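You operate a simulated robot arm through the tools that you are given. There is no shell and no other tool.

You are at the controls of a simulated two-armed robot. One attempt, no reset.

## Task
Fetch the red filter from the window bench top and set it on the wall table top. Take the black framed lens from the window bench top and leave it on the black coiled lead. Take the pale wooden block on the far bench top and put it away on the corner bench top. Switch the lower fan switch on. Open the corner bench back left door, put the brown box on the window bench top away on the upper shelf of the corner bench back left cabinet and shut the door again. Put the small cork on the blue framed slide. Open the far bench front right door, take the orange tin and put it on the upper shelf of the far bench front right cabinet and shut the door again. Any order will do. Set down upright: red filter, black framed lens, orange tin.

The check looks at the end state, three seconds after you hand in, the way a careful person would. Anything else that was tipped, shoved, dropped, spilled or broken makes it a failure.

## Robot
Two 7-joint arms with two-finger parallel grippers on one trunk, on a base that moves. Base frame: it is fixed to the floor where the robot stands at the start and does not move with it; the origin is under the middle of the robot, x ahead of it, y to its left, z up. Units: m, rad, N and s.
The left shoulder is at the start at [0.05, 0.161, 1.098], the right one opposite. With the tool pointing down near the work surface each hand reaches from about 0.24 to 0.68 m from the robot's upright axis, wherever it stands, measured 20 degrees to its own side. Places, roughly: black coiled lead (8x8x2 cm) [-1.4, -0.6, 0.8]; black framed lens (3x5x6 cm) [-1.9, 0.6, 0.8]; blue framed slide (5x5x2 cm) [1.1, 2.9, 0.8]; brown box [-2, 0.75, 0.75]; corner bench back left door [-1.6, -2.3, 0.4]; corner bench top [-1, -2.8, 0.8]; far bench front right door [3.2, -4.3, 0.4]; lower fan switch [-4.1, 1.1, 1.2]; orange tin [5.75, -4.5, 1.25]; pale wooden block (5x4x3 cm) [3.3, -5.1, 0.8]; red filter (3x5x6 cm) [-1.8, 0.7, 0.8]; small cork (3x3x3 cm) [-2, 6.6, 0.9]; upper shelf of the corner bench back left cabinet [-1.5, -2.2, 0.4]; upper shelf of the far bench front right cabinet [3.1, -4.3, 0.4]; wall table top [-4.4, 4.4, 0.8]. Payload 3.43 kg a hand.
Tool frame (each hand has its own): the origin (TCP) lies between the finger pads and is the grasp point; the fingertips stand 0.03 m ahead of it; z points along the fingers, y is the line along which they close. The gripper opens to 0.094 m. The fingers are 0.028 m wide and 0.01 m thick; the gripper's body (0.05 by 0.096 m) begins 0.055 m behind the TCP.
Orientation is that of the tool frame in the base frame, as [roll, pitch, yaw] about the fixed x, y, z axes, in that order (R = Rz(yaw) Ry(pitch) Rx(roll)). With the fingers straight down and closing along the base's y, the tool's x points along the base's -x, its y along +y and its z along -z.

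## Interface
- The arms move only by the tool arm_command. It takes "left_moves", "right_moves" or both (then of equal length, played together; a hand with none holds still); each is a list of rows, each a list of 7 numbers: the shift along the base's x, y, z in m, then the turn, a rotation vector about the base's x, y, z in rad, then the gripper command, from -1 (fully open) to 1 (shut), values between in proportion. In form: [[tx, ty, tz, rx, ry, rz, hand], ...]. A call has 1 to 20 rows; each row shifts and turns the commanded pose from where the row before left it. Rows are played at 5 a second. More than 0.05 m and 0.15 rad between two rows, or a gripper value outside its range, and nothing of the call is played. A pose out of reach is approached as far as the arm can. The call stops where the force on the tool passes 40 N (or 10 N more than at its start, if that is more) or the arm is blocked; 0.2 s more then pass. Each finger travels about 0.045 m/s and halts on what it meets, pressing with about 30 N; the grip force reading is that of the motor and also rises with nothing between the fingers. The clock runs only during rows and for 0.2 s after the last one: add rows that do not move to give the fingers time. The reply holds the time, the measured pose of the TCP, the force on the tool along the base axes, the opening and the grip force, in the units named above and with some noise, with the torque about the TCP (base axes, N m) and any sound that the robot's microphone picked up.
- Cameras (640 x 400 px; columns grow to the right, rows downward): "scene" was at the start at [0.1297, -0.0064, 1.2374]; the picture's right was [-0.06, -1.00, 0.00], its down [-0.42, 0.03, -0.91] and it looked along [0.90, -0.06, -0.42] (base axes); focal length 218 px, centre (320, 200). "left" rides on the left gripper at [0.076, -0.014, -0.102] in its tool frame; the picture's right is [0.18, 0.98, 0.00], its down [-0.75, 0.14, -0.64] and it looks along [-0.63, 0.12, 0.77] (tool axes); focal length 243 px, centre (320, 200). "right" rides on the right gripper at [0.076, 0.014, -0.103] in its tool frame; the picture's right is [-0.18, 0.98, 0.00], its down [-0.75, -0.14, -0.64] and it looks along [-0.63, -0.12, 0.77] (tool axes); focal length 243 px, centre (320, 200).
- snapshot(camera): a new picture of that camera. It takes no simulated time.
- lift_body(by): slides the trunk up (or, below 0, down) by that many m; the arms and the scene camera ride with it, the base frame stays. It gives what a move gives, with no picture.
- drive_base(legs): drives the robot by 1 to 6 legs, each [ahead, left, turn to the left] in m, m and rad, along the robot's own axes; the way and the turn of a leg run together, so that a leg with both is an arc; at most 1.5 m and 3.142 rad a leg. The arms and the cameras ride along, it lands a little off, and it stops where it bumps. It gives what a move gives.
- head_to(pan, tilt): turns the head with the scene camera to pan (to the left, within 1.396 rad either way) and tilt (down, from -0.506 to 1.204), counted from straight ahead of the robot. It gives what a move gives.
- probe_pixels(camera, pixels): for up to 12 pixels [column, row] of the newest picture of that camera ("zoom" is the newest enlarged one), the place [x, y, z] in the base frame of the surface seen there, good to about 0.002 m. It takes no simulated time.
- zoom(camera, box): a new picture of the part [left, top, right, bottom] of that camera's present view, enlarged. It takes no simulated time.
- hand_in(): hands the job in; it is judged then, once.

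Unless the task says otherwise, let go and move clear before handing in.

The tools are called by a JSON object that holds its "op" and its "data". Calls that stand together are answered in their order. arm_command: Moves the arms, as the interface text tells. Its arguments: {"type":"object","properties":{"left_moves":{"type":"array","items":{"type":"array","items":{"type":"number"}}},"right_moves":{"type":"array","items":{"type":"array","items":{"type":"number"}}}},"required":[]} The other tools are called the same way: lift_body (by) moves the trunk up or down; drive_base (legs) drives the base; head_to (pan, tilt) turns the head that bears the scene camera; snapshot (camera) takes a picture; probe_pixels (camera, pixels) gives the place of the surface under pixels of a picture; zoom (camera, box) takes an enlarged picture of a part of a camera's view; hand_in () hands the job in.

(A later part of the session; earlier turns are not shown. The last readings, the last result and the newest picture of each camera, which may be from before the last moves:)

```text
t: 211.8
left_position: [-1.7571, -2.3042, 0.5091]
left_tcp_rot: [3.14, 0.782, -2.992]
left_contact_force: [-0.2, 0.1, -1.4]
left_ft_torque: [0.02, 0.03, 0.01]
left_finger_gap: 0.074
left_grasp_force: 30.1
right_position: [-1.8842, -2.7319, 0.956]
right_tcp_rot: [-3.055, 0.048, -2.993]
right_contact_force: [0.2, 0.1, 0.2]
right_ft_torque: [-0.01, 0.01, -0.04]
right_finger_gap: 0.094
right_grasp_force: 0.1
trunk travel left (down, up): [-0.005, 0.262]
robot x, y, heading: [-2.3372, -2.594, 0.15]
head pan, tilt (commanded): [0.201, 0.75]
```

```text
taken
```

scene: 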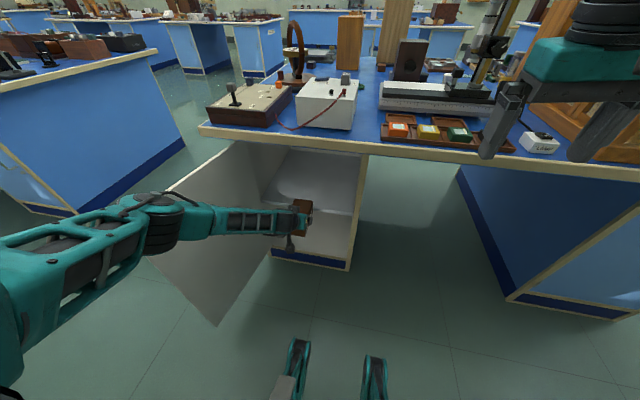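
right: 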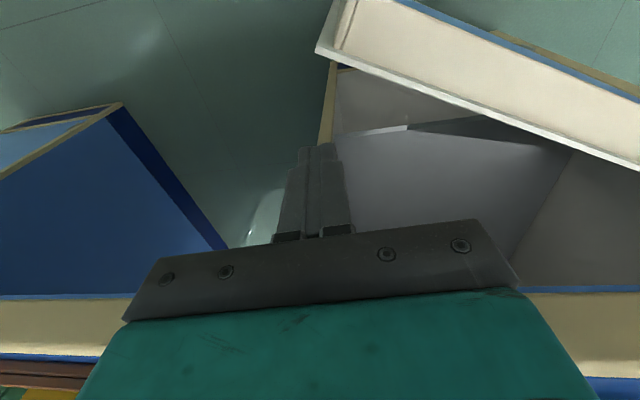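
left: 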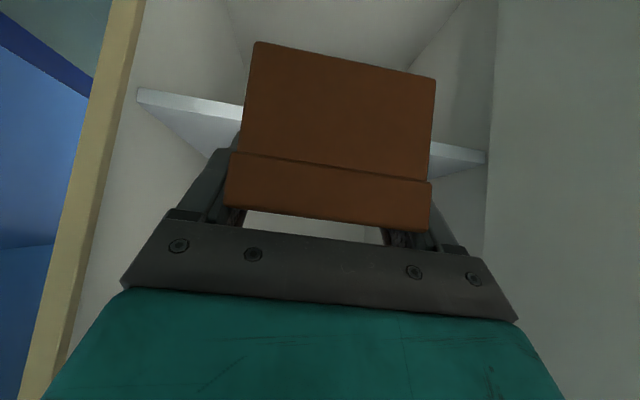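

Aligned: TCP n=-2.02 against the shelf centre -2.015, box bottom ~4 cm above the shelf. I'll raise the right hand for clearance and drive the rest in.

{"op": "arm_command", "data": {"right_moves": [[-0.02, 0, 0.04, 0, 0, 0, -1], [-0.02, 0, 0.04, 0, 0, 0, -1], [-0.02, 0, 0.03, 0, 0, 0, -1]]}}

{"op": "drive_base", "data": {"legs": [[0.26, 0.0, 0]]}}

{"op": "snapshot", "data": {"camera": "scene"}}

{"op": "snapshot", "data": {"camera": "left"}}

```text
t: 212.6
left_position: [-1.759, -2.3045, 0.5096]
left_tcp_rot: [-3.141, 0.78, -2.993]
left_contact_force: [0.6, -0.1, -1.8]
left_ft_torque: [0.0, 0.07, 0.02]
left_finger_gap: 0.0738
left_grasp_force: 30.1
right_position: [-1.9463, -2.7301, 1.0658]
right_tcp_rot: [-3.058, 0.046, -2.994]
right_contact_force: [0.3, 0.1, 0.6]
right_ft_torque: [0.01, 0.02, -0.03]
right_finger_gap: 0.0941
right_grasp_force: 0.0
trunk travel left (down, up): [-0.005, 0.262]
robot x, y, heading: [-2.3394, -2.5898, 0.152]
head pan, tilt (commanded): [0.201, 0.75]
```

```text
t: 214.5
left_position: [-1.5019, -2.2664, 0.5087]
left_tcp_rot: [-3.141, 0.778, -2.993]
left_contact_force: [0.4, 0.0, -1.7]
left_ft_torque: [-0.03, 0.0, -0.03]
left_finger_gap: 0.0738
left_grasp_force: 29.8
right_position: [-1.6904, -2.6935, 1.0656]
right_tcp_rot: [-3.057, 0.047, -2.992]
right_contact_force: [0.5, 0.3, -0.7]
right_ft_torque: [-0.03, -0.03, 0.01]
right_finger_gap: 0.0942
right_grasp_force: 0.1
trunk travel left (down, up): [-0.005, 0.262]
robot x, y, heading: [-2.0827, -2.552, 0.147]
head pan, tilt (commanded): [0.201, 0.75]
```

```text
taken
```

scene: 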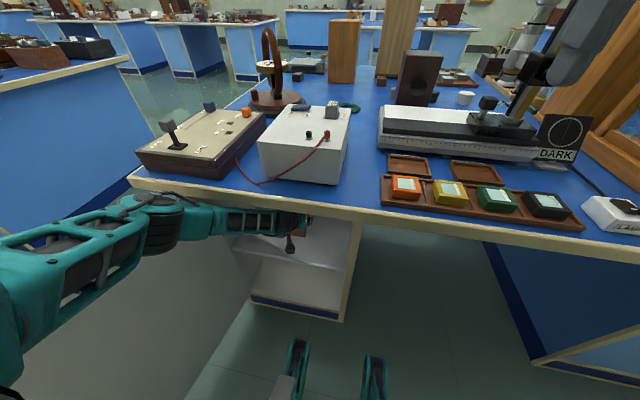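

```text
taken
```

left: 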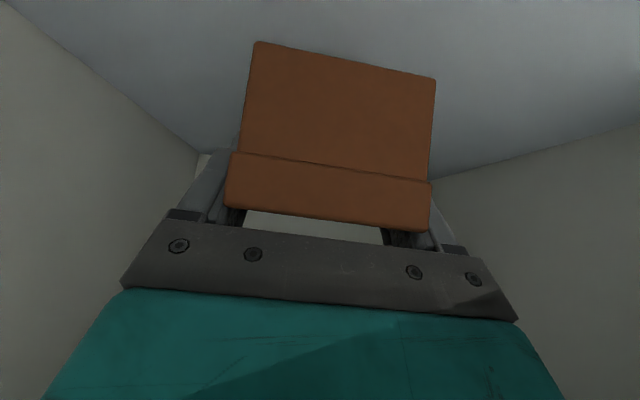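

The box is inside over the shelf (TCP u≈-1.82, n≈-2.02). Lowering until contact.

{"op": "arm_command", "data": {"left_moves": [[0, 0, -0.015, 0, 0, 0, 1], [0, 0, -0.012, 0, 0, 0, 1], [0, 0, -0.005, 0, 0, 0, 1], [0, 0, 0, 0, 0, 0, 1]]}}

{"op": "arm_command", "data": {"left_moves": [[0, 0, -0.003, 0, 0, 0, 1], [0, 0, -0.002, 0, 0, 0, 1], [0, 0, 0, 0, 0, 0, 1]]}}

{"op": "arm_command", "data": {"left_moves": [[0, 0, -0.002, 0, 0, 0, 1], [0, 0, -0.001, 0, 0, 0, 1], [0, 0, 0, 0, 0, 0, 1]]}}

```text
t: 215.5
left_position: [-1.5172, -2.2527, 0.4668]
left_tcp_rot: [3.139, 0.764, -2.977]
left_contact_force: [-8.7, -0.5, 20.9]
left_ft_torque: [-0.22, -0.07, -0.08]
left_finger_gap: 0.074
left_grasp_force: 30.1
right_position: [-1.6972, -2.6875, 1.0688]
right_tcp_rot: [-3.05, 0.053, -2.989]
right_contact_force: [0.8, -0.3, -0.3]
right_ft_torque: [-0.01, -0.03, 0.06]
right_finger_gap: 0.0941
right_grasp_force: 0.0
trunk travel left (down, up): [-0.005, 0.262]
robot x, y, heading: [-2.0863, -2.5525, 0.146]
head pan, tilt (commanded): [0.201, 0.75]
```

```text
t: 216.3
left_position: [-1.5141, -2.2524, 0.4665]
left_tcp_rot: [3.136, 0.769, -2.974]
left_contact_force: [-8.4, 2.2, 23.9]
left_ft_torque: [-0.23, 0.35, -0.08]
left_finger_gap: 0.0742
left_grasp_force: 29.8
right_position: [-1.6959, -2.688, 1.0706]
right_tcp_rot: [-3.05, 0.054, -2.99]
right_contact_force: [0.4, -0.6, 0.2]
right_ft_torque: [0.04, 0.02, 0.02]
right_finger_gap: 0.0942
right_grasp_force: 0.1
trunk travel left (down, up): [-0.005, 0.262]
robot x, y, heading: [-2.083, -2.5505, 0.148]
head pan, tilt (commanded): [0.201, 0.75]
```

```text
t: 217.1
left_position: [-1.5142, -2.2525, 0.4636]
left_tcp_rot: [3.136, 0.772, -2.974]
left_contact_force: [-6.5, 4.4, 23.5]
left_ft_torque: [-0.2, 0.33, -0.04]
left_finger_gap: 0.0741
left_grasp_force: 29.7
right_position: [-1.6966, -2.6875, 1.0697]
right_tcp_rot: [-3.051, 0.053, -2.989]
right_contact_force: [-0.2, 0.2, -0.2]
right_ft_torque: [0.01, 0.05, -0.02]
right_finger_gap: 0.0937
right_grasp_force: 0.1
trunk travel left (down, up): [-0.005, 0.262]
robot x, y, heading: [-2.0834, -2.5559, 0.146]
head pan, tilt (commanded): [0.201, 0.75]
```

The readings show a sideways displacement and the trunk reacting (right hand also shifted), so some part of the arm may be touching something. Looking before going on.

{"op": "snapshot", "data": {"camera": "scene"}}

{"op": "snapshot", "data": {"camera": "left"}}

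{"op": "zoom", "data": {"camera": "scene", "box": [140, 180, 340, 305]}}

```text
taken
```

scene: 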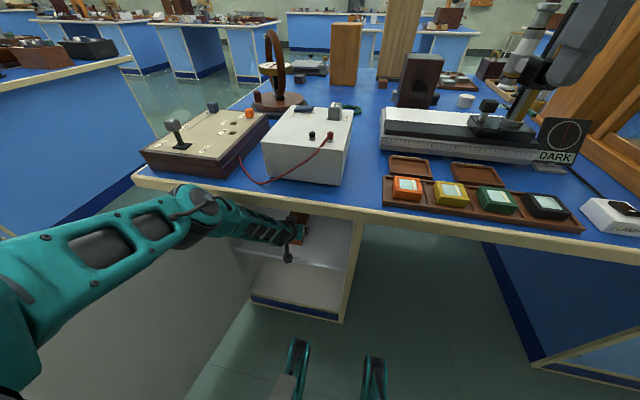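

```text
taken
```

left: 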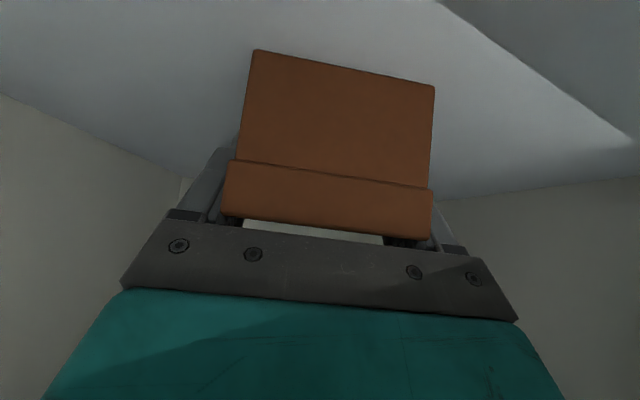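

```text
3.20 times, centred on (240, 242) of scene
```

zoom: 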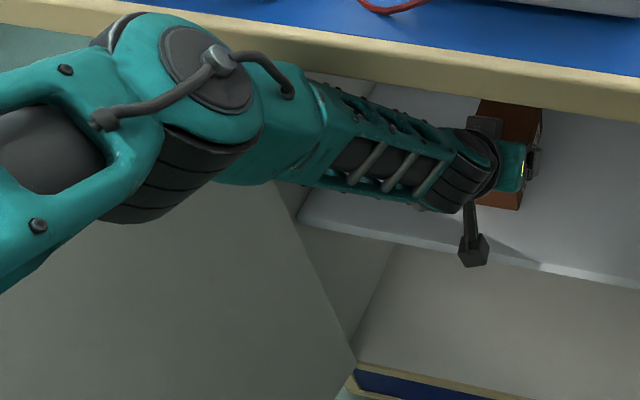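

The box rests on the shelf (contact ~23 N at the shelf height), while the elbow is leaning against the bench lip. I'll release the box gently now.

{"op": "arm_command", "data": {"left_moves": [[0, 0, 0, 0, 0, 0, -0.5], [0, 0, 0, 0, 0, 0, -0.7], [0, 0, 0, 0, 0, 0, -1], [0, 0, 0, 0, 0, 0, -1]]}}

{"op": "snapshot", "data": {"camera": "left"}}

{"op": "snapshot", "data": {"camera": "scene"}}

```text
t: 218.1
left_position: [-1.5129, -2.2599, 0.4607]
left_tcp_rot: [-3.14, 0.764, -2.985]
left_contact_force: [-0.5, -0.5, 0.5]
left_ft_torque: [0.02, 0.01, -0.04]
left_finger_gap: 0.0941
left_grasp_force: 0.1
right_position: [-1.6943, -2.6897, 1.0687]
right_tcp_rot: [-3.052, 0.052, -2.994]
right_contact_force: [0.0, 0.0, 0.3]
right_ft_torque: [0.03, 0.04, -0.02]
right_finger_gap: 0.0939
right_grasp_force: 0.0
trunk travel left (down, up): [-0.005, 0.262]
robot x, y, heading: [-2.0874, -2.5536, 0.152]
head pan, tilt (commanded): [0.201, 0.75]
```

```text
taken
```

left: 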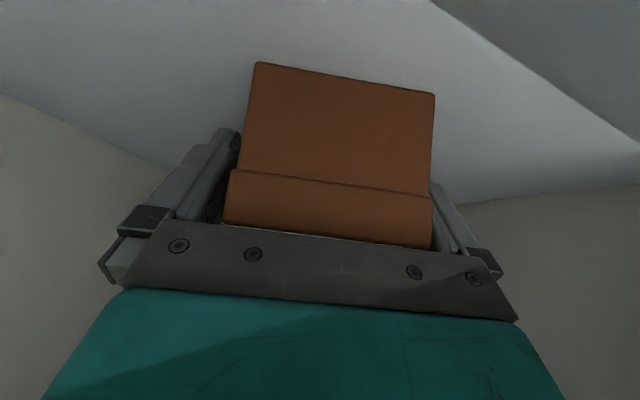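

```text
taken
```

scene: 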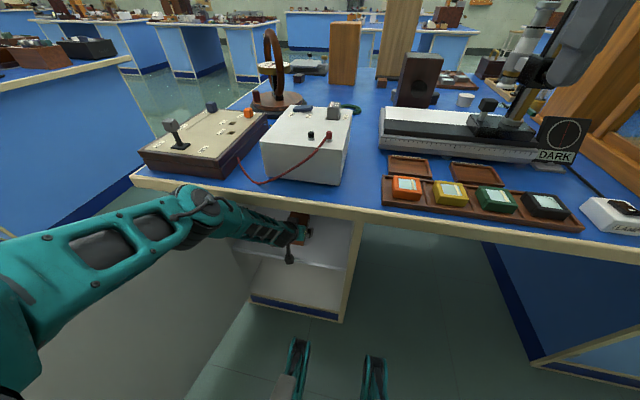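

Box released upright on the shelf. Backing the base straight out.

{"op": "drive_base", "data": {"legs": [[-0.3, 0, 0]]}}

{"op": "snapshot", "data": {"camera": "scene"}}

{"op": "snapshot", "data": {"camera": "left"}}

```text
t: 220.1
left_position: [-1.8009, -2.3112, 0.4692]
left_tcp_rot: [3.139, 0.776, -2.996]
left_contact_force: [0.3, 0.0, 0.0]
left_ft_torque: [-0.01, 0.01, 0.01]
left_finger_gap: 0.0941
left_grasp_force: 0.1
right_position: [-1.9883, -2.7389, 1.0651]
right_tcp_rot: [-3.055, 0.047, -2.994]
right_contact_force: [0.6, 1.0, 0.9]
right_ft_torque: [-0.04, 0.02, -0.01]
right_finger_gap: 0.094
right_grasp_force: 0.0
trunk travel left (down, up): [-0.005, 0.262]
robot x, y, heading: [-2.3819, -2.5963, 0.147]
head pan, tilt (commanded): [0.201, 0.75]
```

```text
taken
```

scene: 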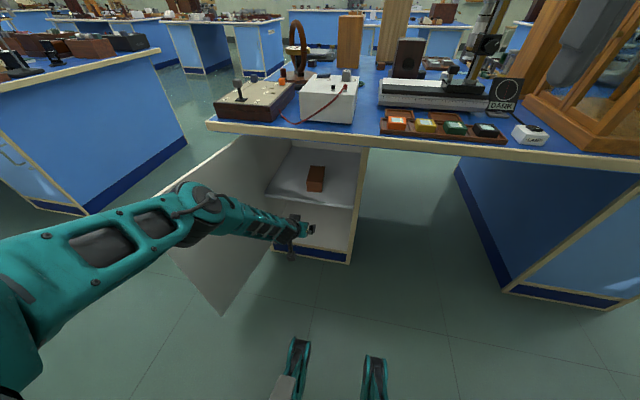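

```text
taken
```

left: 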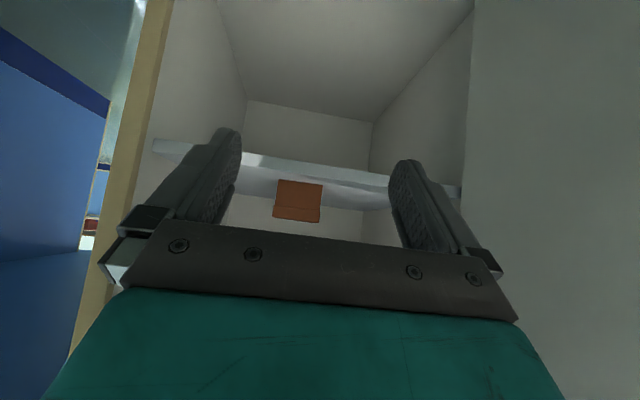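

The box sits well inside on the upper shelf. I'll back further, raise the left arm, and reposition left to sweep the door shut from its outer side.

{"op": "drive_base", "data": {"legs": [[-0.25, 0, 0]]}}

{"op": "arm_command", "data": {"left_moves": [[-0.01, 0, 0.045, 0, 0, 0, 0], [-0.01, 0, 0.045, 0, 0, 0, 1], [-0.01, 0, 0.045, 0, 0, 0, 1], [-0.01, 0, 0.045, 0, 0, 0, 1], [-0.01, 0, 0.045, 0, 0, 0, 1], [-0.01, 0, 0.045, 0, 0, 0, 1], [-0.01, 0, 0.045, 0, 0, 0, 1], [-0.01, 0, 0.045, 0, 0, 0, 1]]}}

{"op": "snapshot", "data": {"camera": "scene"}}

```text
t: 222.0
left_position: [-2.0485, -2.347, 0.4694]
left_tcp_rot: [3.139, 0.777, -2.992]
left_contact_force: [-0.7, -0.3, -0.5]
left_ft_torque: [-0.04, 0.0, -0.01]
left_finger_gap: 0.0941
left_grasp_force: 0.0
right_position: [-2.2359, -2.7747, 1.0663]
right_tcp_rot: [-3.054, 0.048, -2.995]
right_contact_force: [-0.6, -0.4, 0.1]
right_ft_torque: [0.02, -0.01, 0.0]
right_finger_gap: 0.0941
right_grasp_force: 0.1
trunk travel left (down, up): [-0.005, 0.262]
robot x, y, heading: [-2.6311, -2.6346, 0.15]
head pan, tilt (commanded): [0.201, 0.75]
```

```text
t: 223.8
left_position: [-2.1291, -2.3479, 0.8279]
left_tcp_rot: [3.138, 0.777, -2.995]
left_contact_force: [-1.2, -0.4, 1.4]
left_ft_torque: [-0.04, 0.0, -0.01]
left_finger_gap: 0.0002
left_grasp_force: 30.1
right_position: [-2.2361, -2.7743, 1.0667]
right_tcp_rot: [-3.056, 0.048, -2.994]
right_contact_force: [-0.8, 0.8, -0.2]
right_ft_torque: [0.01, -0.05, 0.01]
right_finger_gap: 0.094
right_grasp_force: 0.1
trunk travel left (down, up): [-0.005, 0.262]
robot x, y, heading: [-2.6313, -2.6338, 0.146]
head pan, tilt (commanded): [0.201, 0.75]
```

```text
taken
```

scene: 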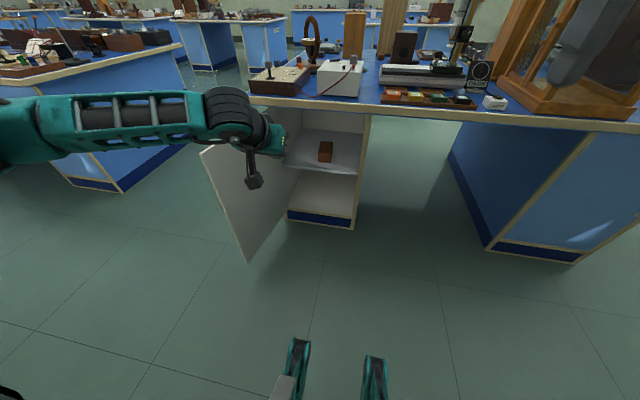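

{"op": "drive_base", "data": {"legs": [[0, 0.34, 0], [0.17, 0, 0]]}}

{"op": "head_to", "data": {"pan": 0.1, "tilt": 0.8}}

{"op": "snapshot", "data": {"camera": "scene"}}

```text
t: 228.4
left_position: [-2.013, -1.9836, 0.8281]
left_tcp_rot: [3.139, 0.777, -2.99]
left_contact_force: [0.5, -0.6, -0.6]
left_ft_torque: [-0.01, 0.01, -0.01]
left_finger_gap: 0.0002
left_grasp_force: 29.8
right_position: [-2.1201, -2.4128, 1.0656]
right_tcp_rot: [-3.056, 0.048, -2.992]
right_contact_force: [-0.2, 0.1, 0.1]
right_ft_torque: [-0.02, -0.02, 0.0]
right_finger_gap: 0.0942
right_grasp_force: 0.1
trunk travel left (down, up): [-0.005, 0.262]
robot x, y, heading: [-2.5123, -2.2766, 0.148]
head pan, tilt (commanded): [0.201, 0.75]
```

```text
t: 229.1
left_position: [-2.0125, -1.9851, 0.8283]
left_tcp_rot: [3.141, 0.776, -2.992]
left_contact_force: [0.5, 0.2, 0.7]
left_ft_torque: [-0.04, 0.0, 0.02]
left_finger_gap: 0.0
left_grasp_force: 30.1
right_position: [-2.1192, -2.4126, 1.0662]
right_tcp_rot: [-3.057, 0.048, -2.992]
right_contact_force: [0.1, -0.3, -0.5]
right_ft_torque: [0.0, 0.0, -0.01]
right_finger_gap: 0.0939
right_grasp_force: 0.1
trunk travel left (down, up): [-0.005, 0.262]
robot x, y, heading: [-2.5147, -2.2713, 0.151]
head pan, tilt (commanded): [0.099, 0.799]
```

```text
taken
```

scene: 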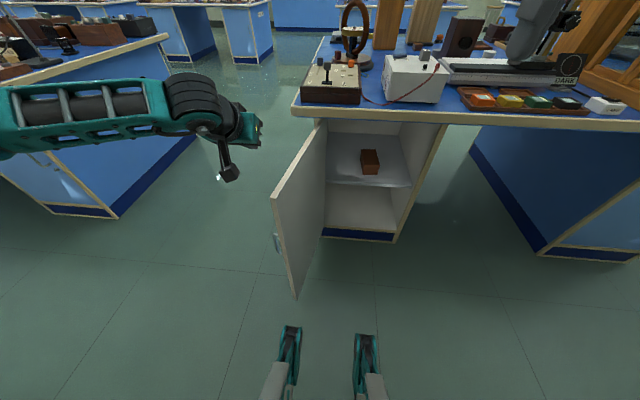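

The hand is on the outer (left) side of the door. Lowering it, then sweeping right to close.

{"op": "arm_command", "data": {"left_moves": [[-0.004, 0.03, -0.02, 0, 0, 0, 1], [0, 0, -0.045, 0, 0, 0, 1], [0, 0, -0.045, 0, 0, 0, 1], [0, 0, -0.045, 0, 0, 0, 1], [0, 0, -0.045, 0, 0, 0, 1], [0, 0, -0.045, 0, 0, 0, 1], [0, 0, 0, 0, 0, 0, 1]]}}

{"op": "snapshot", "data": {"camera": "scene"}}

```text
t: 230.7
left_position: [-2.0164, -1.9552, 0.6054]
left_tcp_rot: [3.139, 0.776, -2.992]
left_contact_force: [-0.6, 1.0, 0.5]
left_ft_torque: [-0.01, 0.0, 0.01]
left_finger_gap: 0.0002
left_grasp_force: 30.0
left hand out of reach, approached as far as the arm can: row 6
right_position: [-2.1189, -2.4122, 1.0664]
right_tcp_rot: [-3.056, 0.047, -2.992]
right_contact_force: [-0.2, 0.4, 0.9]
right_ft_torque: [0.05, 0.0, -0.01]
right_finger_gap: 0.0941
right_grasp_force: 0.1
trunk travel left (down, up): [-0.005, 0.262]
robot x, y, heading: [-2.5144, -2.272, 0.148]
head pan, tilt (commanded): [0.099, 0.799]
```

```text
taken
```

scene: 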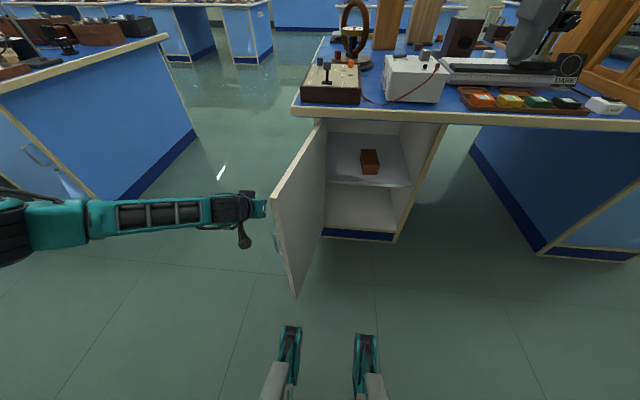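

{"op": "arm_command", "data": {"left_moves": [[0.0165, -0.035, 0, 0, 0, 0, 1], [0.0165, -0.035, 0, 0, 0, 0, 1], [0.0165, -0.035, 0, 0, 0, 0, 1], [0.0165, -0.035, 0, 0, 0, 0, 1], [0.0165, -0.035, 0, 0, 0, 0, 1], [0.0101, -0.032, 0, 0, 0, 0, 1], [0.0101, -0.032, 0, 0, 0, 0, 1], [0.0181, -0.0282, 0, 0, 0, 0, 1], [0.0181, -0.0282, 0, 0, 0, 0, 1], [0, 0, 0, 0, 0, 0, 1]]}}

{"op": "snapshot", "data": {"camera": "scene"}}

```text
t: 232.8
left_position: [-1.8782, -2.2493, 0.6064]
left_tcp_rot: [3.139, 0.776, -2.993]
left_contact_force: [-0.8, -0.1, 0.0]
left_ft_torque: [0.0, -0.04, -0.01]
left_finger_gap: 0.0002
left_grasp_force: 30.0
right_position: [-2.1196, -2.413, 1.0653]
right_tcp_rot: [-3.056, 0.046, -2.992]
right_contact_force: [0.4, -0.3, -0.4]
right_ft_torque: [0.0, 0.0, 0.01]
right_finger_gap: 0.0941
right_grasp_force: 0.0
trunk travel left (down, up): [-0.005, 0.262]
robot x, y, heading: [-2.515, -2.2692, 0.144]
head pan, tilt (commanded): [0.099, 0.799]
```

```text
taken
```

scene: 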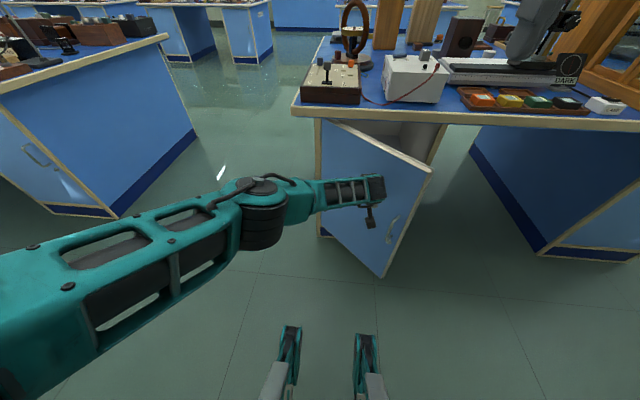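

The door is at ~40° now. I'll pull the hand back a little, move the base forward-right, and finish pushing with the arm.

{"op": "arm_command", "data": {"left_moves": [[-0.04, -0.006, 0, 0, 0, 0, 1], [-0.04, -0.006, 0, 0, 0, 0, 1], [0, 0, 0, 0, 0, 0, 1]]}}

{"op": "drive_base", "data": {"legs": [[0.1, -0.15, 0], [0.08, 0, 0]]}}

{"op": "snapshot", "data": {"camera": "scene"}}

```text
t: 233.7
left_position: [-1.9585, -2.2619, 0.6072]
left_tcp_rot: [3.139, 0.777, -2.992]
left_contact_force: [0.1, 1.1, 1.3]
left_ft_torque: [-0.04, 0.01, 0.01]
left_finger_gap: 0.0001
left_grasp_force: 30.2
right_position: [-2.1194, -2.4118, 1.066]
right_tcp_rot: [-3.054, 0.048, -2.991]
right_contact_force: [-0.1, -0.1, -0.1]
right_ft_torque: [-0.04, 0.02, -0.02]
right_finger_gap: 0.094
right_grasp_force: 0.0
trunk travel left (down, up): [-0.005, 0.262]
robot x, y, heading: [-2.5145, -2.2731, 0.145]
head pan, tilt (commanded): [0.099, 0.799]
```

```text
t: 236.3
left_position: [-1.7579, -2.3852, 0.6066]
left_tcp_rot: [3.14, 0.777, -2.991]
left_contact_force: [-0.3, 0.4, 0.1]
left_ft_torque: [0.01, 0.01, 0.01]
left_finger_gap: 0.0
left_grasp_force: 30.1
right_position: [-1.9203, -2.5361, 1.0666]
right_tcp_rot: [-3.055, 0.048, -2.992]
right_contact_force: [0.7, 0.4, -0.4]
right_ft_torque: [0.01, 0.0, 0.01]
right_finger_gap: 0.0939
right_grasp_force: 0.1
trunk travel left (down, up): [-0.005, 0.262]
robot x, y, heading: [-2.3159, -2.3948, 0.147]
head pan, tilt (commanded): [0.099, 0.799]
```

```text
taken
```

scene: 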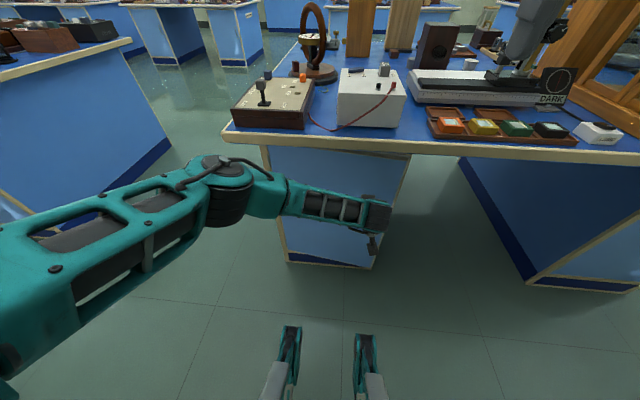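

Nearly closed. Final push with the arm, force-limited.

{"op": "arm_command", "data": {"left_moves": [[0.0198, 0.003, 0, 0, 0, 0, 1], [0.0198, 0.003, 0, 0, 0, 0, 1], [0.0198, 0.003, 0, 0, 0, 0, 1], [0.0148, 0.002, 0, 0, 0, 0, 1], [0.01, 0.0015, 0, 0, 0, 0, 1], [0, 0, 0, 0, 0, 0, 1]]}}

{"op": "snapshot", "data": {"camera": "scene"}}

```text
t: 237.7
left_position: [-1.6739, -2.3734, 0.6065]
left_tcp_rot: [3.141, 0.778, -2.99]
left_contact_force: [0.1, 0.4, -0.5]
left_ft_torque: [-0.02, 0.0, -0.03]
left_finger_gap: 0.0001
left_grasp_force: 29.9
right_position: [-1.9208, -2.5352, 1.0661]
right_tcp_rot: [-3.056, 0.046, -2.993]
right_contact_force: [-0.1, -0.1, -0.1]
right_ft_torque: [0.01, 0.02, 0.01]
right_finger_gap: 0.0942
right_grasp_force: 0.1
trunk travel left (down, up): [-0.005, 0.262]
robot x, y, heading: [-2.3155, -2.3923, 0.145]
head pan, tilt (commanded): [0.099, 0.799]
```

```text
taken
```

scene: 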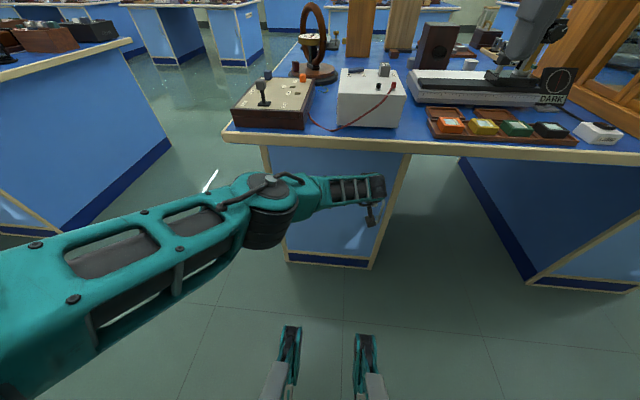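

{"op": "arm_command", "data": {"left_moves": [[0.006, 0.001, 0, 0, 0, 0, 1], [0.006, 0.001, 0, 0, 0, 0, 1], [0.005, 0.001, 0, 0, 0, 0, 1], [0, 0, 0, 0, 0, 0, 1]]}}

{"op": "zoom", "data": {"camera": "scene", "box": [250, 130, 430, 280]}}

```text
t: 238.7
left_position: [-1.6649, -2.3707, 0.6072]
left_tcp_rot: [3.14, 0.777, -2.991]
left_contact_force: [-0.3, 0.3, 0.2]
left_ft_torque: [-0.02, 0.0, -0.01]
left_finger_gap: 0.0002
left_grasp_force: 30.5
left hand out of reach, approached as far as the arm can: row 2
right_position: [-1.9206, -2.5343, 1.0663]
right_tcp_rot: [-3.056, 0.047, -2.99]
right_contact_force: [-0.3, 0.5, -0.7]
right_ft_torque: [0.0, 0.01, 0.04]
right_finger_gap: 0.0941
right_grasp_force: 0.0
trunk travel left (down, up): [-0.005, 0.262]
robot x, y, heading: [-2.3179, -2.3946, 0.149]
head pan, tilt (commanded): [0.099, 0.799]
```

```text
2.67 times, centred on (340, 205) of scene
```

zoom: 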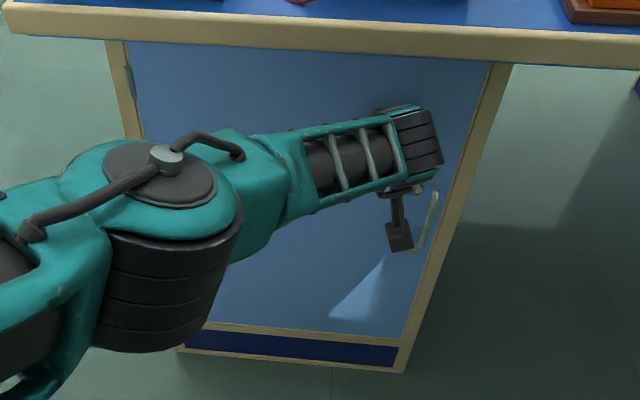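

{"op": "probe_pixels", "data": {"camera": "zoom", "pixels": [[200, 90], [440, 90], [470, 100], [400, 300], [500, 90], [450, 200], [433, 215], [230, 300]]}}

```text
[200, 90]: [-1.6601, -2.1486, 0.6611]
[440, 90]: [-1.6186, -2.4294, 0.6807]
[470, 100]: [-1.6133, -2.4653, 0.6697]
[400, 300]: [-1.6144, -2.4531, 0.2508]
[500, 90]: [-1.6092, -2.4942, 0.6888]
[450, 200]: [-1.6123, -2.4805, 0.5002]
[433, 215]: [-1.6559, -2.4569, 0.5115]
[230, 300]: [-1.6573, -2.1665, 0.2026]
```

The door plane and handle are back at their original coordinates: it's shut. I'll back away, raise the arm and trunk, and travel toward the far bench, looking around as I go.

{"op": "drive_base", "data": {"legs": [[-0.4, 0, 0]]}}

{"op": "arm_command", "data": {"left_moves": [[-0.02, 0.01, 0.045, 0, 0, 0, 1], [-0.02, 0.01, 0.045, 0, 0, 0, 1], [-0.02, 0.01, 0.045, 0, 0, 0, 0], [-0.02, 0.01, 0.045, 0, 0, 0, -1], [-0.02, 0.01, 0.045, 0, 0, 0, -1], [-0.02, 0.01, 0.045, 0, 0, 0, -1], [-0.02, 0.01, 0.045, 0, 0, 0, -1], [-0.02, 0.01, 0.03, 0, 0, 0, -1]]}}

{"op": "lift_body", "data": {"by": 0.12}}

{"op": "snapshot", "data": {"camera": "scene"}}

```text
t: 241.2
left_position: [-2.0617, -2.4296, 0.6063]
left_tcp_rot: [3.14, 0.777, -2.993]
left_contact_force: [-0.3, 0.0, 0.0]
left_ft_torque: [0.02, 0.03, 0.01]
left_finger_gap: 0.0
left_grasp_force: 30.2
right_position: [-2.3169, -2.5937, 1.0664]
right_tcp_rot: [-3.059, 0.047, -2.992]
right_contact_force: [-0.1, -0.3, 1.0]
right_ft_torque: [0.02, -0.03, -0.01]
right_finger_gap: 0.0939
right_grasp_force: 0.1
trunk travel left (down, up): [-0.005, 0.262]
robot x, y, heading: [-2.7088, -2.4538, 0.147]
head pan, tilt (commanded): [0.099, 0.799]
```

```text
refused: row 1 steps farther than a row can; nothing moved
```

```text
t: 242.7
left_position: [-2.0613, -2.4301, 0.7277]
left_tcp_rot: [3.14, 0.776, -2.992]
left_contact_force: [0.1, 0.2, 0.2]
left_ft_torque: [-0.02, 0.01, 0.0]
left_finger_gap: 0.0
left_grasp_force: 30.0
right_position: [-2.316, -2.5944, 1.1859]
right_tcp_rot: [-3.057, 0.048, -2.994]
right_contact_force: [-0.8, -0.1, 0.7]
right_ft_torque: [-0.01, 0.0, 0.01]
right_finger_gap: 0.0939
right_grasp_force: 0.0
trunk travel left (down, up): [-0.125, 0.142]
robot x, y, heading: [-2.7064, -2.4555, 0.15]
head pan, tilt (commanded): [0.099, 0.799]
```

```text
taken
```

scene: 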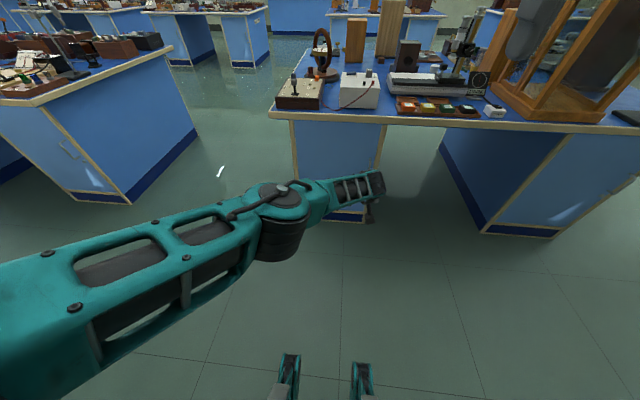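

{"op": "arm_command", "data": {"left_moves": [[-0.0267, 0.0204, 0.0292, -0.0074, 0.0495, 0, 1], [-0.0267, 0.0204, 0.0292, -0.0074, 0.0495, 0, 1], [-0.0267, 0.0204, 0.0292, -0.0074, 0.0495, 0, 1], [-0.0267, 0.0204, 0.0292, -0.0074, 0.0495, 0, 0], [-0.0267, 0.0204, 0.0292, -0.0074, 0.0495, 0, -1], [-0.0267, 0.0204, 0.0292, -0.0074, 0.0495, 0, -1], [-0.0267, 0.0204, 0.0292, -0.0074, 0.0495, 0, -1], [-0.0267, 0.0204, 0.0292, -0.0074, 0.0495, 0, -1], [-0.0267, 0.0204, 0.0292, -0.0074, 0.0495, 0, -1], [-0.0267, 0.0204, 0.0292, -0.0074, 0.0495, 0, -1], [-0.0267, 0.0204, 0.0292, -0.0074, 0.0495, 0, -1], [-0.0267, 0.0204, 0.0292, -0.0074, 0.0495, 0, -1]]}}

{"op": "head_to", "data": {"pan": 0.0, "tilt": 0.25}}

{"op": "snapshot", "data": {"camera": "scene"}}

```text
t: 245.3
left_position: [-2.3848, -2.1842, 1.0787]
left_tcp_rot: [3.139, 0.174, -2.993]
left_contact_force: [0.9, 0.6, -0.8]
left_ft_torque: [0.01, 0.02, -0.03]
left_finger_gap: 0.0941
left_grasp_force: 0.0
right_position: [-2.3174, -2.5953, 1.1852]
right_tcp_rot: [-3.056, 0.047, -2.994]
right_contact_force: [0.5, -0.4, 0.0]
right_ft_torque: [-0.02, -0.04, 0.0]
right_finger_gap: 0.0939
right_grasp_force: 0.1
trunk travel left (down, up): [-0.125, 0.142]
robot x, y, heading: [-2.7098, -2.4538, 0.148]
head pan, tilt (commanded): [0.099, 0.799]
```

```text
t: 246.2
left_position: [-2.3842, -2.1853, 1.0787]
left_tcp_rot: [3.139, 0.178, -2.994]
left_contact_force: [0.2, 0.5, 0.2]
left_ft_torque: [0.01, -0.02, -0.03]
left_finger_gap: 0.094
left_grasp_force: 0.0
right_position: [-2.3167, -2.594, 1.1864]
right_tcp_rot: [-3.057, 0.047, -2.993]
right_contact_force: [0.2, -0.3, 0.4]
right_ft_torque: [0.0, 0.0, -0.03]
right_finger_gap: 0.0939
right_grasp_force: 0.0
trunk travel left (down, up): [-0.125, 0.142]
robot x, y, heading: [-2.7097, -2.4555, 0.143]
head pan, tilt (commanded): [0.0, 0.25]
```

```text
taken
```

scene: 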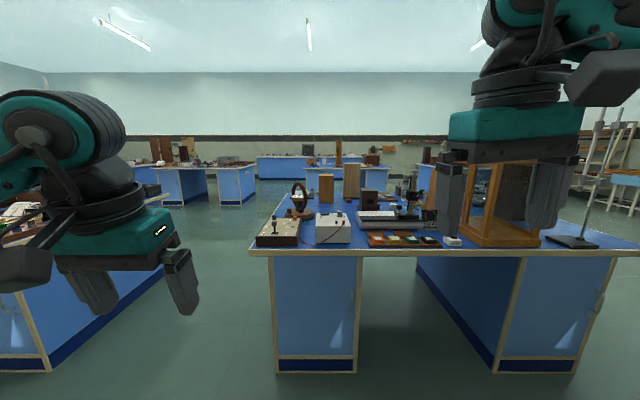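

Traveling through the gap between the window and corner benches toward the room's middle.

{"op": "drive_base", "data": {"legs": [[0, 0.82, 0.003], [1.5, 0, 0], [1.5, 0, 0], [0.3, 0, 0], [0, 0, -1.2]]}}

{"op": "head_to", "data": {"pan": 0.0, "tilt": 0.3}}

{"op": "snapshot", "data": {"camera": "scene"}}

```text
t: 272.6
left_position: [0.8276, -1.3768, 1.0788]
left_tcp_rot: [3.138, 0.176, 2.084]
left_contact_force: [0.2, 0.8, 0.1]
left_ft_torque: [-0.01, -0.03, -0.01]
left_finger_gap: 0.0939
left_grasp_force: 0.0
right_position: [0.4699, -1.5862, 1.1861]
right_tcp_rot: [-3.056, 0.047, 2.083]
right_contact_force: [-0.3, -0.2, 0.5]
right_ft_torque: [-0.01, -0.01, 0.06]
right_finger_gap: 0.0939
right_grasp_force: 0.1
trunk travel left (down, up): [-0.125, 0.142]
robot x, y, heading: [0.4618, -1.1698, -1.057]
head pan, tilt (commanded): [0.0, 0.25]
```

```text
t: 273.3
left_position: [0.8301, -1.3782, 1.0782]
left_tcp_rot: [3.137, 0.177, 2.081]
left_contact_force: [-1.0, -0.9, 0.1]
left_ft_torque: [0.01, -0.01, 0.04]
left_finger_gap: 0.0936
left_grasp_force: 0.1
right_position: [0.4698, -1.5866, 1.1852]
right_tcp_rot: [-3.055, 0.048, 2.085]
right_contact_force: [-0.2, -1.0, -0.3]
right_ft_torque: [-0.02, -0.01, 0.0]
right_finger_gap: 0.0942
right_grasp_force: 0.0
trunk travel left (down, up): [-0.125, 0.142]
robot x, y, heading: [0.4606, -1.1659, -1.06]
head pan, tilt (commanded): [0.0, 0.3]
```

```text
taken
```

scene: 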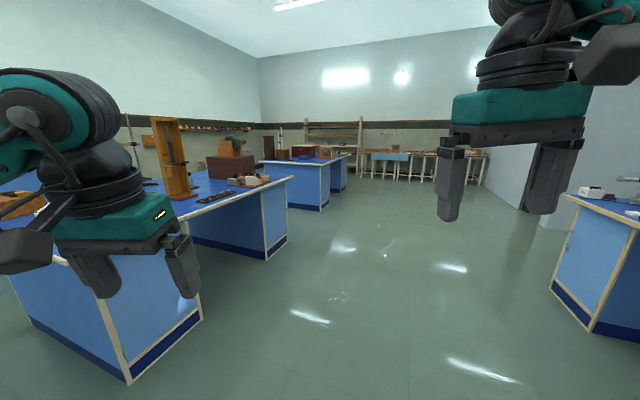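

{"op": "zoom", "data": {"camera": "scene", "box": [110, 100, 370, 220]}}

{"op": "probe_pixels", "data": {"camera": "scene", "pixels": [[265, 260], [290, 180], [130, 380], [325, 210], [265, 198], [350, 190], [300, 165], [330, 160], [215, 132], [245, 130], [590, 335], [575, 200]]}}

```text
2.46 times, centred on (240, 160) of scene
```

zoom: 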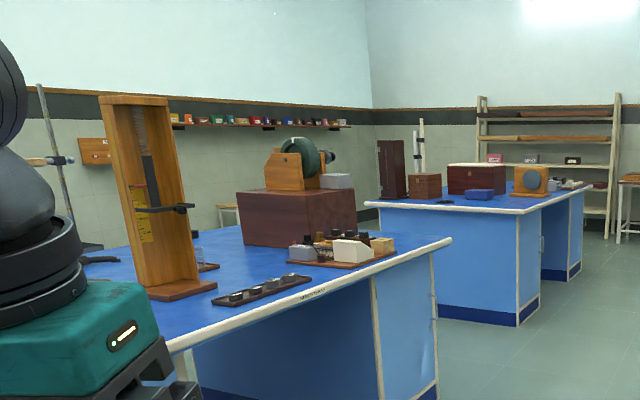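

```text
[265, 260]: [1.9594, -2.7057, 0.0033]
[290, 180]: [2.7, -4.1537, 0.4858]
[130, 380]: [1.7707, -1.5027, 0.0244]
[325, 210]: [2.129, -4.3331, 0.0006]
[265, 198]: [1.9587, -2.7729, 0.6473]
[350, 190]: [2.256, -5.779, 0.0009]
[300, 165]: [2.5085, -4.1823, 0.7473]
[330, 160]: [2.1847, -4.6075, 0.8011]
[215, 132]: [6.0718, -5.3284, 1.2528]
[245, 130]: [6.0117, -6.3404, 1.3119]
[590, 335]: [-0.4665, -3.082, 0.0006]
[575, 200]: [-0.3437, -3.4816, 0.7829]
```

The far bench stands beyond the mid bench, with the wall shelf (orange tin) on the +x wall. Driving to the aisle between mid and far benches.

{"op": "drive_base", "data": {"legs": [[0, 0, -0.15], [1.2, 0, 0], [1.18, 0, 0], [0, 0, 1.3]]}}

{"op": "snapshot", "data": {"camera": "scene"}}

```text
t: 288.9
left_position: [1.6423, -3.1559, 1.0786]
left_tcp_rot: [3.136, 0.177, -3.05]
left_contact_force: [-0.2, 0.3, -0.9]
left_ft_torque: [0.02, 0.0, -0.02]
left_finger_gap: 0.0941
left_grasp_force: 0.1
right_position: [1.6846, -3.5687, 1.1859]
right_tcp_rot: [-3.056, 0.047, -3.051]
right_contact_force: [-0.3, -0.4, -0.1]
right_ft_torque: [0.0, 0.0, -0.02]
right_finger_gap: 0.0943
right_grasp_force: 0.1
trunk travel left (down, up): [-0.125, 0.142]
robot x, y, heading: [1.2997, -3.403, 0.09]
head pan, tilt (commanded): [0.0, 0.3]
```

```text
taken
```

scene: 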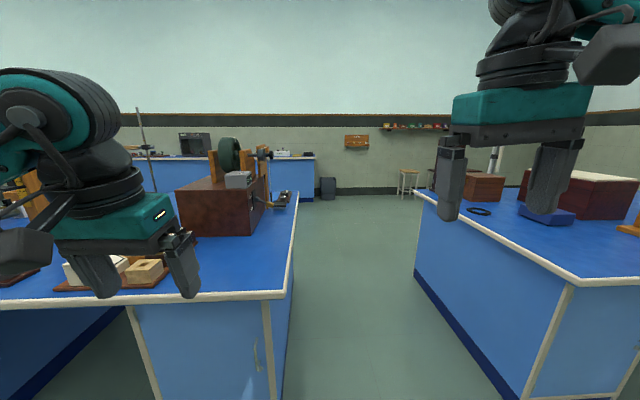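

{"op": "probe_pixels", "data": {"camera": "scene", "pixels": [[284, 297], [298, 195], [575, 285], [420, 192], [410, 190], [328, 190], [520, 395], [415, 270], [290, 330], [420, 126], [385, 127], [441, 126]]}}

```text
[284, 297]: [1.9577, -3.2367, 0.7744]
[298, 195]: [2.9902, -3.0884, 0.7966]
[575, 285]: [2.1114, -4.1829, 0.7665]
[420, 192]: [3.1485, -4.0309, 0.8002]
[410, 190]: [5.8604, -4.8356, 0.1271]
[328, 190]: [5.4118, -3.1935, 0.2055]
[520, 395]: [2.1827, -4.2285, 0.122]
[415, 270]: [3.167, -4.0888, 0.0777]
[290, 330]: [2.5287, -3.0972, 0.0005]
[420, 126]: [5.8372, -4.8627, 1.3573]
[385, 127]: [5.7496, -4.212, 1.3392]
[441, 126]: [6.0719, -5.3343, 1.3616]
```

{"op": "lift_body", "data": {"by": 0.14}}

{"op": "snapshot", "data": {"camera": "scene"}}

{"op": "probe_pixels", "data": {"camera": "scene", "pixels": [[230, 150], [262, 215], [262, 160], [485, 190], [285, 205], [495, 165], [435, 190], [240, 250], [270, 195]]}}

```text
t: 290.5
left_position: [1.642, -3.1544, 1.2185]
left_tcp_rot: [3.139, 0.175, -3.05]
left_contact_force: [0.1, -0.2, 0.6]
left_ft_torque: [-0.01, 0.03, -0.02]
left_finger_gap: 0.0939
left_grasp_force: 0.0
right_position: [1.686, -3.567, 1.3263]
right_tcp_rot: [-3.058, 0.047, -3.051]
right_contact_force: [-0.5, -0.5, 0.6]
right_ft_torque: [0.0, 0.02, -0.01]
right_finger_gap: 0.0942
right_grasp_force: 0.0
trunk travel left (down, up): [-0.265, 0.002]
robot x, y, heading: [1.2963, -3.4019, 0.094]
head pan, tilt (commanded): [0.0, 0.3]
```

```text
taken
```

scene: 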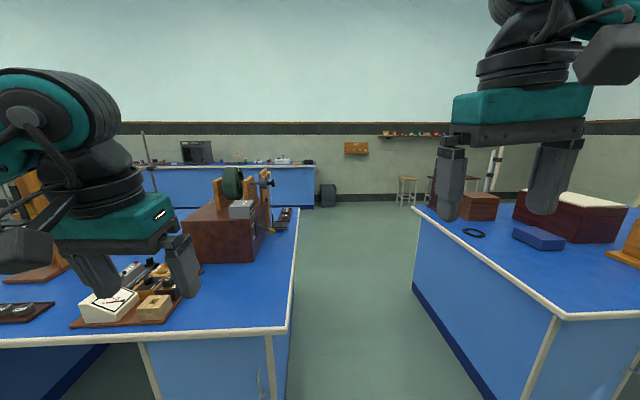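

```text
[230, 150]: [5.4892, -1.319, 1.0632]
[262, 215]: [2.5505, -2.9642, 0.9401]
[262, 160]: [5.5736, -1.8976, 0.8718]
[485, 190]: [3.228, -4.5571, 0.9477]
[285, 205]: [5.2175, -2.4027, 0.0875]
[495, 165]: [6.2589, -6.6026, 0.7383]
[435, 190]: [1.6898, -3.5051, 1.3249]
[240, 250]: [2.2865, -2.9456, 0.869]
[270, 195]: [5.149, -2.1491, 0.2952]
```

Items beside the aisle are ≥0.15 m from its edges. Driving down the aisle with the trunk raised.

{"op": "drive_base", "data": {"legs": [[0, -0.39, 0.051], [1.4, 0, 0], [1.4, 0, 0]]}}

{"op": "snapshot", "data": {"camera": "scene"}}

```text
t: 307.8
left_position: [4.4768, -3.12, 1.2196]
left_tcp_rot: [3.138, 0.175, -3.0]
left_contact_force: [-0.1, -0.7, 0.0]
left_ft_torque: [0.01, 0.01, 0.02]
left_finger_gap: 0.0939
left_grasp_force: 0.1
right_position: [4.5415, -3.5301, 1.3252]
right_tcp_rot: [-3.057, 0.047, -3.0]
right_contact_force: [-0.1, -0.9, 1.7]
right_ft_torque: [-0.02, 0.02, 0.03]
right_finger_gap: 0.094
right_grasp_force: 0.0
trunk travel left (down, up): [-0.265, 0.002]
robot x, y, heading: [4.1435, -3.3859, 0.145]
head pan, tilt (commanded): [0.0, 0.3]
```

```text
taken
```

scene: 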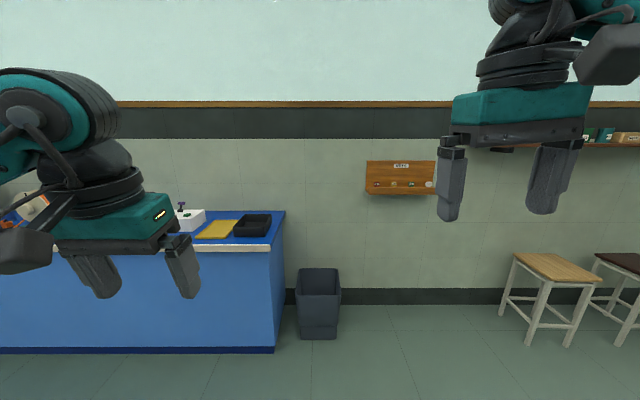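

{"op": "drive_base", "data": {"legs": [[0.1, -1.0, 0]]}}

{"op": "snapshot", "data": {"camera": "scene"}}

{"op": "zoom", "data": {"camera": "scene", "box": [200, 80, 460, 230]}}

```text
t: 316.9
left_position: [4.7186, -4.1034, 1.2189]
left_tcp_rot: [3.139, 0.175, -2.995]
left_contact_force: [0.5, -0.4, -0.5]
left_ft_torque: [0.0, 0.01, 0.02]
left_finger_gap: 0.0941
left_grasp_force: 0.1
right_position: [4.7841, -4.5126, 1.3268]
right_tcp_rot: [-3.055, 0.049, -2.995]
right_contact_force: [-0.4, -0.3, 0.0]
right_ft_torque: [-0.03, 0.0, -0.01]
right_finger_gap: 0.0938
right_grasp_force: 0.0
trunk travel left (down, up): [-0.265, 0.002]
robot x, y, heading: [4.3898, -4.3693, 0.149]
head pan, tilt (commanded): [0.0, 0.3]
```

```text
taken
```

scene: 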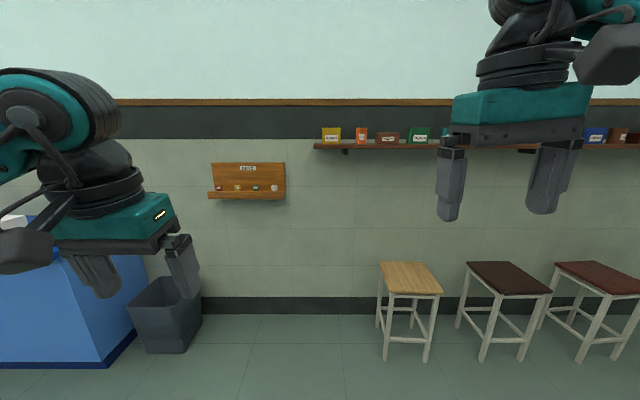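

```text
2.46 times, centred on (330, 155) of scene
```

zoom: 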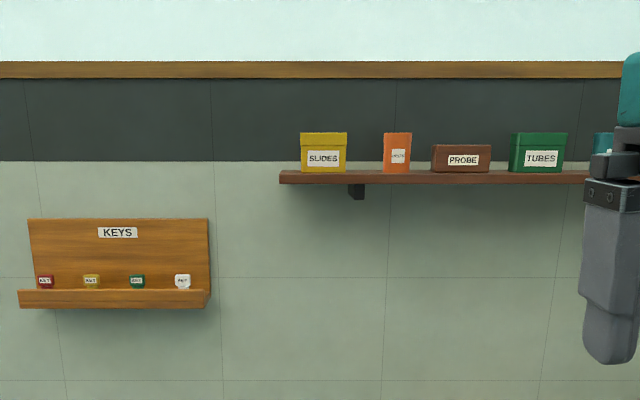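

The orange tin stands on the wall shelf at zoom (397,153), between the yellow and brown boxes. Measuring.

{"op": "probe_pixels", "data": {"camera": "zoom", "pixels": [[386, 140], [410, 140], [397, 135], [397, 170], [346, 150], [433, 158], [433, 170], [320, 178], [397, 182], [345, 135], [450, 146]]}}

```text
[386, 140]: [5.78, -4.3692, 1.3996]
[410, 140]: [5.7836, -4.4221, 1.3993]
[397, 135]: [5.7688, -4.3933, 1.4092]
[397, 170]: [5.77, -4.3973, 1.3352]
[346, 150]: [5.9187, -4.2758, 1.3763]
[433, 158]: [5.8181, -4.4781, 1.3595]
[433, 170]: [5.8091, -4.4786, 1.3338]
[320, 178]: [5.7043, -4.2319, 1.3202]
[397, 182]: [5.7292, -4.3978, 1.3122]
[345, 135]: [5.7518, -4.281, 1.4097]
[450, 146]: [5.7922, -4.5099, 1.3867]
```

Tin ≈6.4 cm wide, 8 cm high, standing at z 1.33–1.41. Before choosing a hand I'll check the far bench's front door hinge side by turning around.

{"op": "drive_base", "data": {"legs": [[0, 0, 3.1]]}}

{"op": "head_to", "data": {"pan": 0.0, "tilt": 0.55}}

{"op": "snapshot", "data": {"camera": "scene"}}

```text
t: 324.6
left_position: [4.0548, -4.6286, 1.22]
left_tcp_rot: [3.138, 0.176, 0.123]
left_contact_force: [0.1, -0.3, 0.0]
left_ft_torque: [-0.03, -0.01, 0.04]
left_finger_gap: 0.0942
left_grasp_force: 0.0
right_position: [4.0007, -4.2184, 1.3258]
right_tcp_rot: [-3.056, 0.047, 0.121]
right_contact_force: [0.9, 0.5, 0.8]
right_ft_torque: [0.0, 0.0, 0.02]
right_finger_gap: 0.0937
right_grasp_force: 0.1
trunk travel left (down, up): [-0.265, 0.002]
robot x, y, heading: [4.3892, -4.3677, -3.025]
head pan, tilt (commanded): [0.0, 0.3]
```

```text
t: 325.4
left_position: [4.0558, -4.6296, 1.2199]
left_tcp_rot: [3.138, 0.175, 0.121]
left_contact_force: [1.0, 0.2, 0.2]
left_ft_torque: [0.02, -0.03, 0.0]
left_finger_gap: 0.0941
left_grasp_force: 0.1
right_position: [3.9997, -4.2183, 1.325]
right_tcp_rot: [-3.058, 0.047, 0.121]
right_contact_force: [-0.1, 0.1, 0.2]
right_ft_torque: [-0.02, 0.0, 0.0]
right_finger_gap: 0.094
right_grasp_force: 0.1
trunk travel left (down, up): [-0.265, 0.002]
robot x, y, heading: [4.3876, -4.3717, -3.02]
head pan, tilt (commanded): [0.0, 0.55]
```

```text
taken
```

scene: 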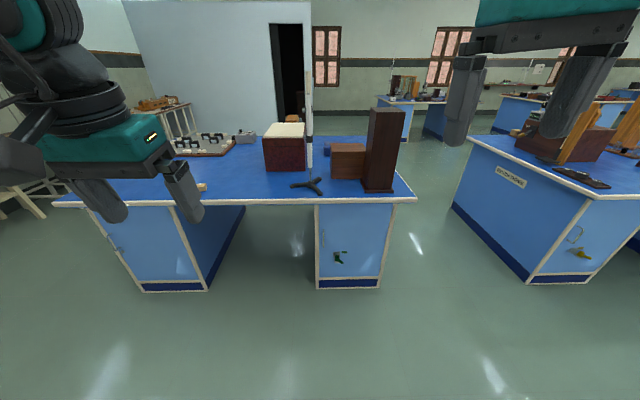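

There's a green-tagged key hanging at the right cabinet door (338,257). Zooming in.

{"op": "zoom", "data": {"camera": "scene", "box": [300, 195, 420, 300]}}

{"op": "zoom", "data": {"camera": "scene", "box": [318, 225, 362, 275]}}

{"op": "probe_pixels", "data": {"camera": "zoom", "pixels": [[240, 200], [300, 200], [200, 100], [400, 100], [320, 250], [260, 120], [240, 120]]}}

```text
3.81 times, centred on (360, 248) of scene
```

zoom: 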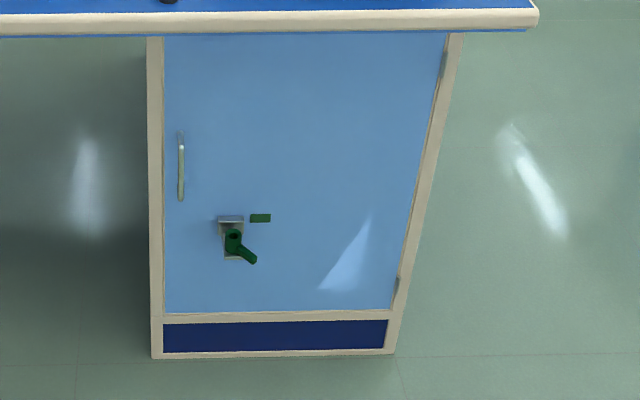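

```text
8.00 times, centred on (340, 250) of scene
```

zoom: 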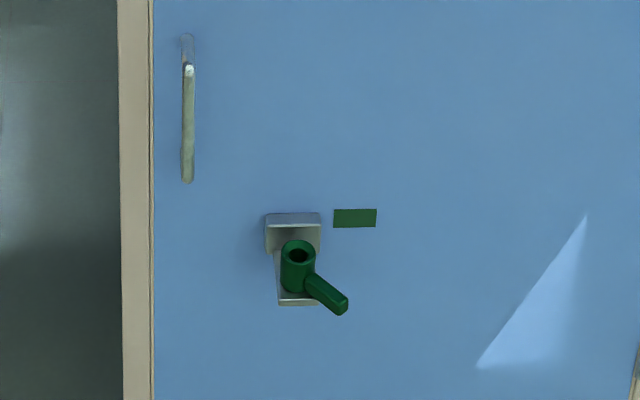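

```text
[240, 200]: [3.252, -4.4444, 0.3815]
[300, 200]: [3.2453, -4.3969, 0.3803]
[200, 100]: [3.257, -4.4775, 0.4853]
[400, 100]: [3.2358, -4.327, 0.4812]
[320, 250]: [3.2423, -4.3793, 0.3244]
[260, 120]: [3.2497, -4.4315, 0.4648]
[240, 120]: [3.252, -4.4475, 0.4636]
```

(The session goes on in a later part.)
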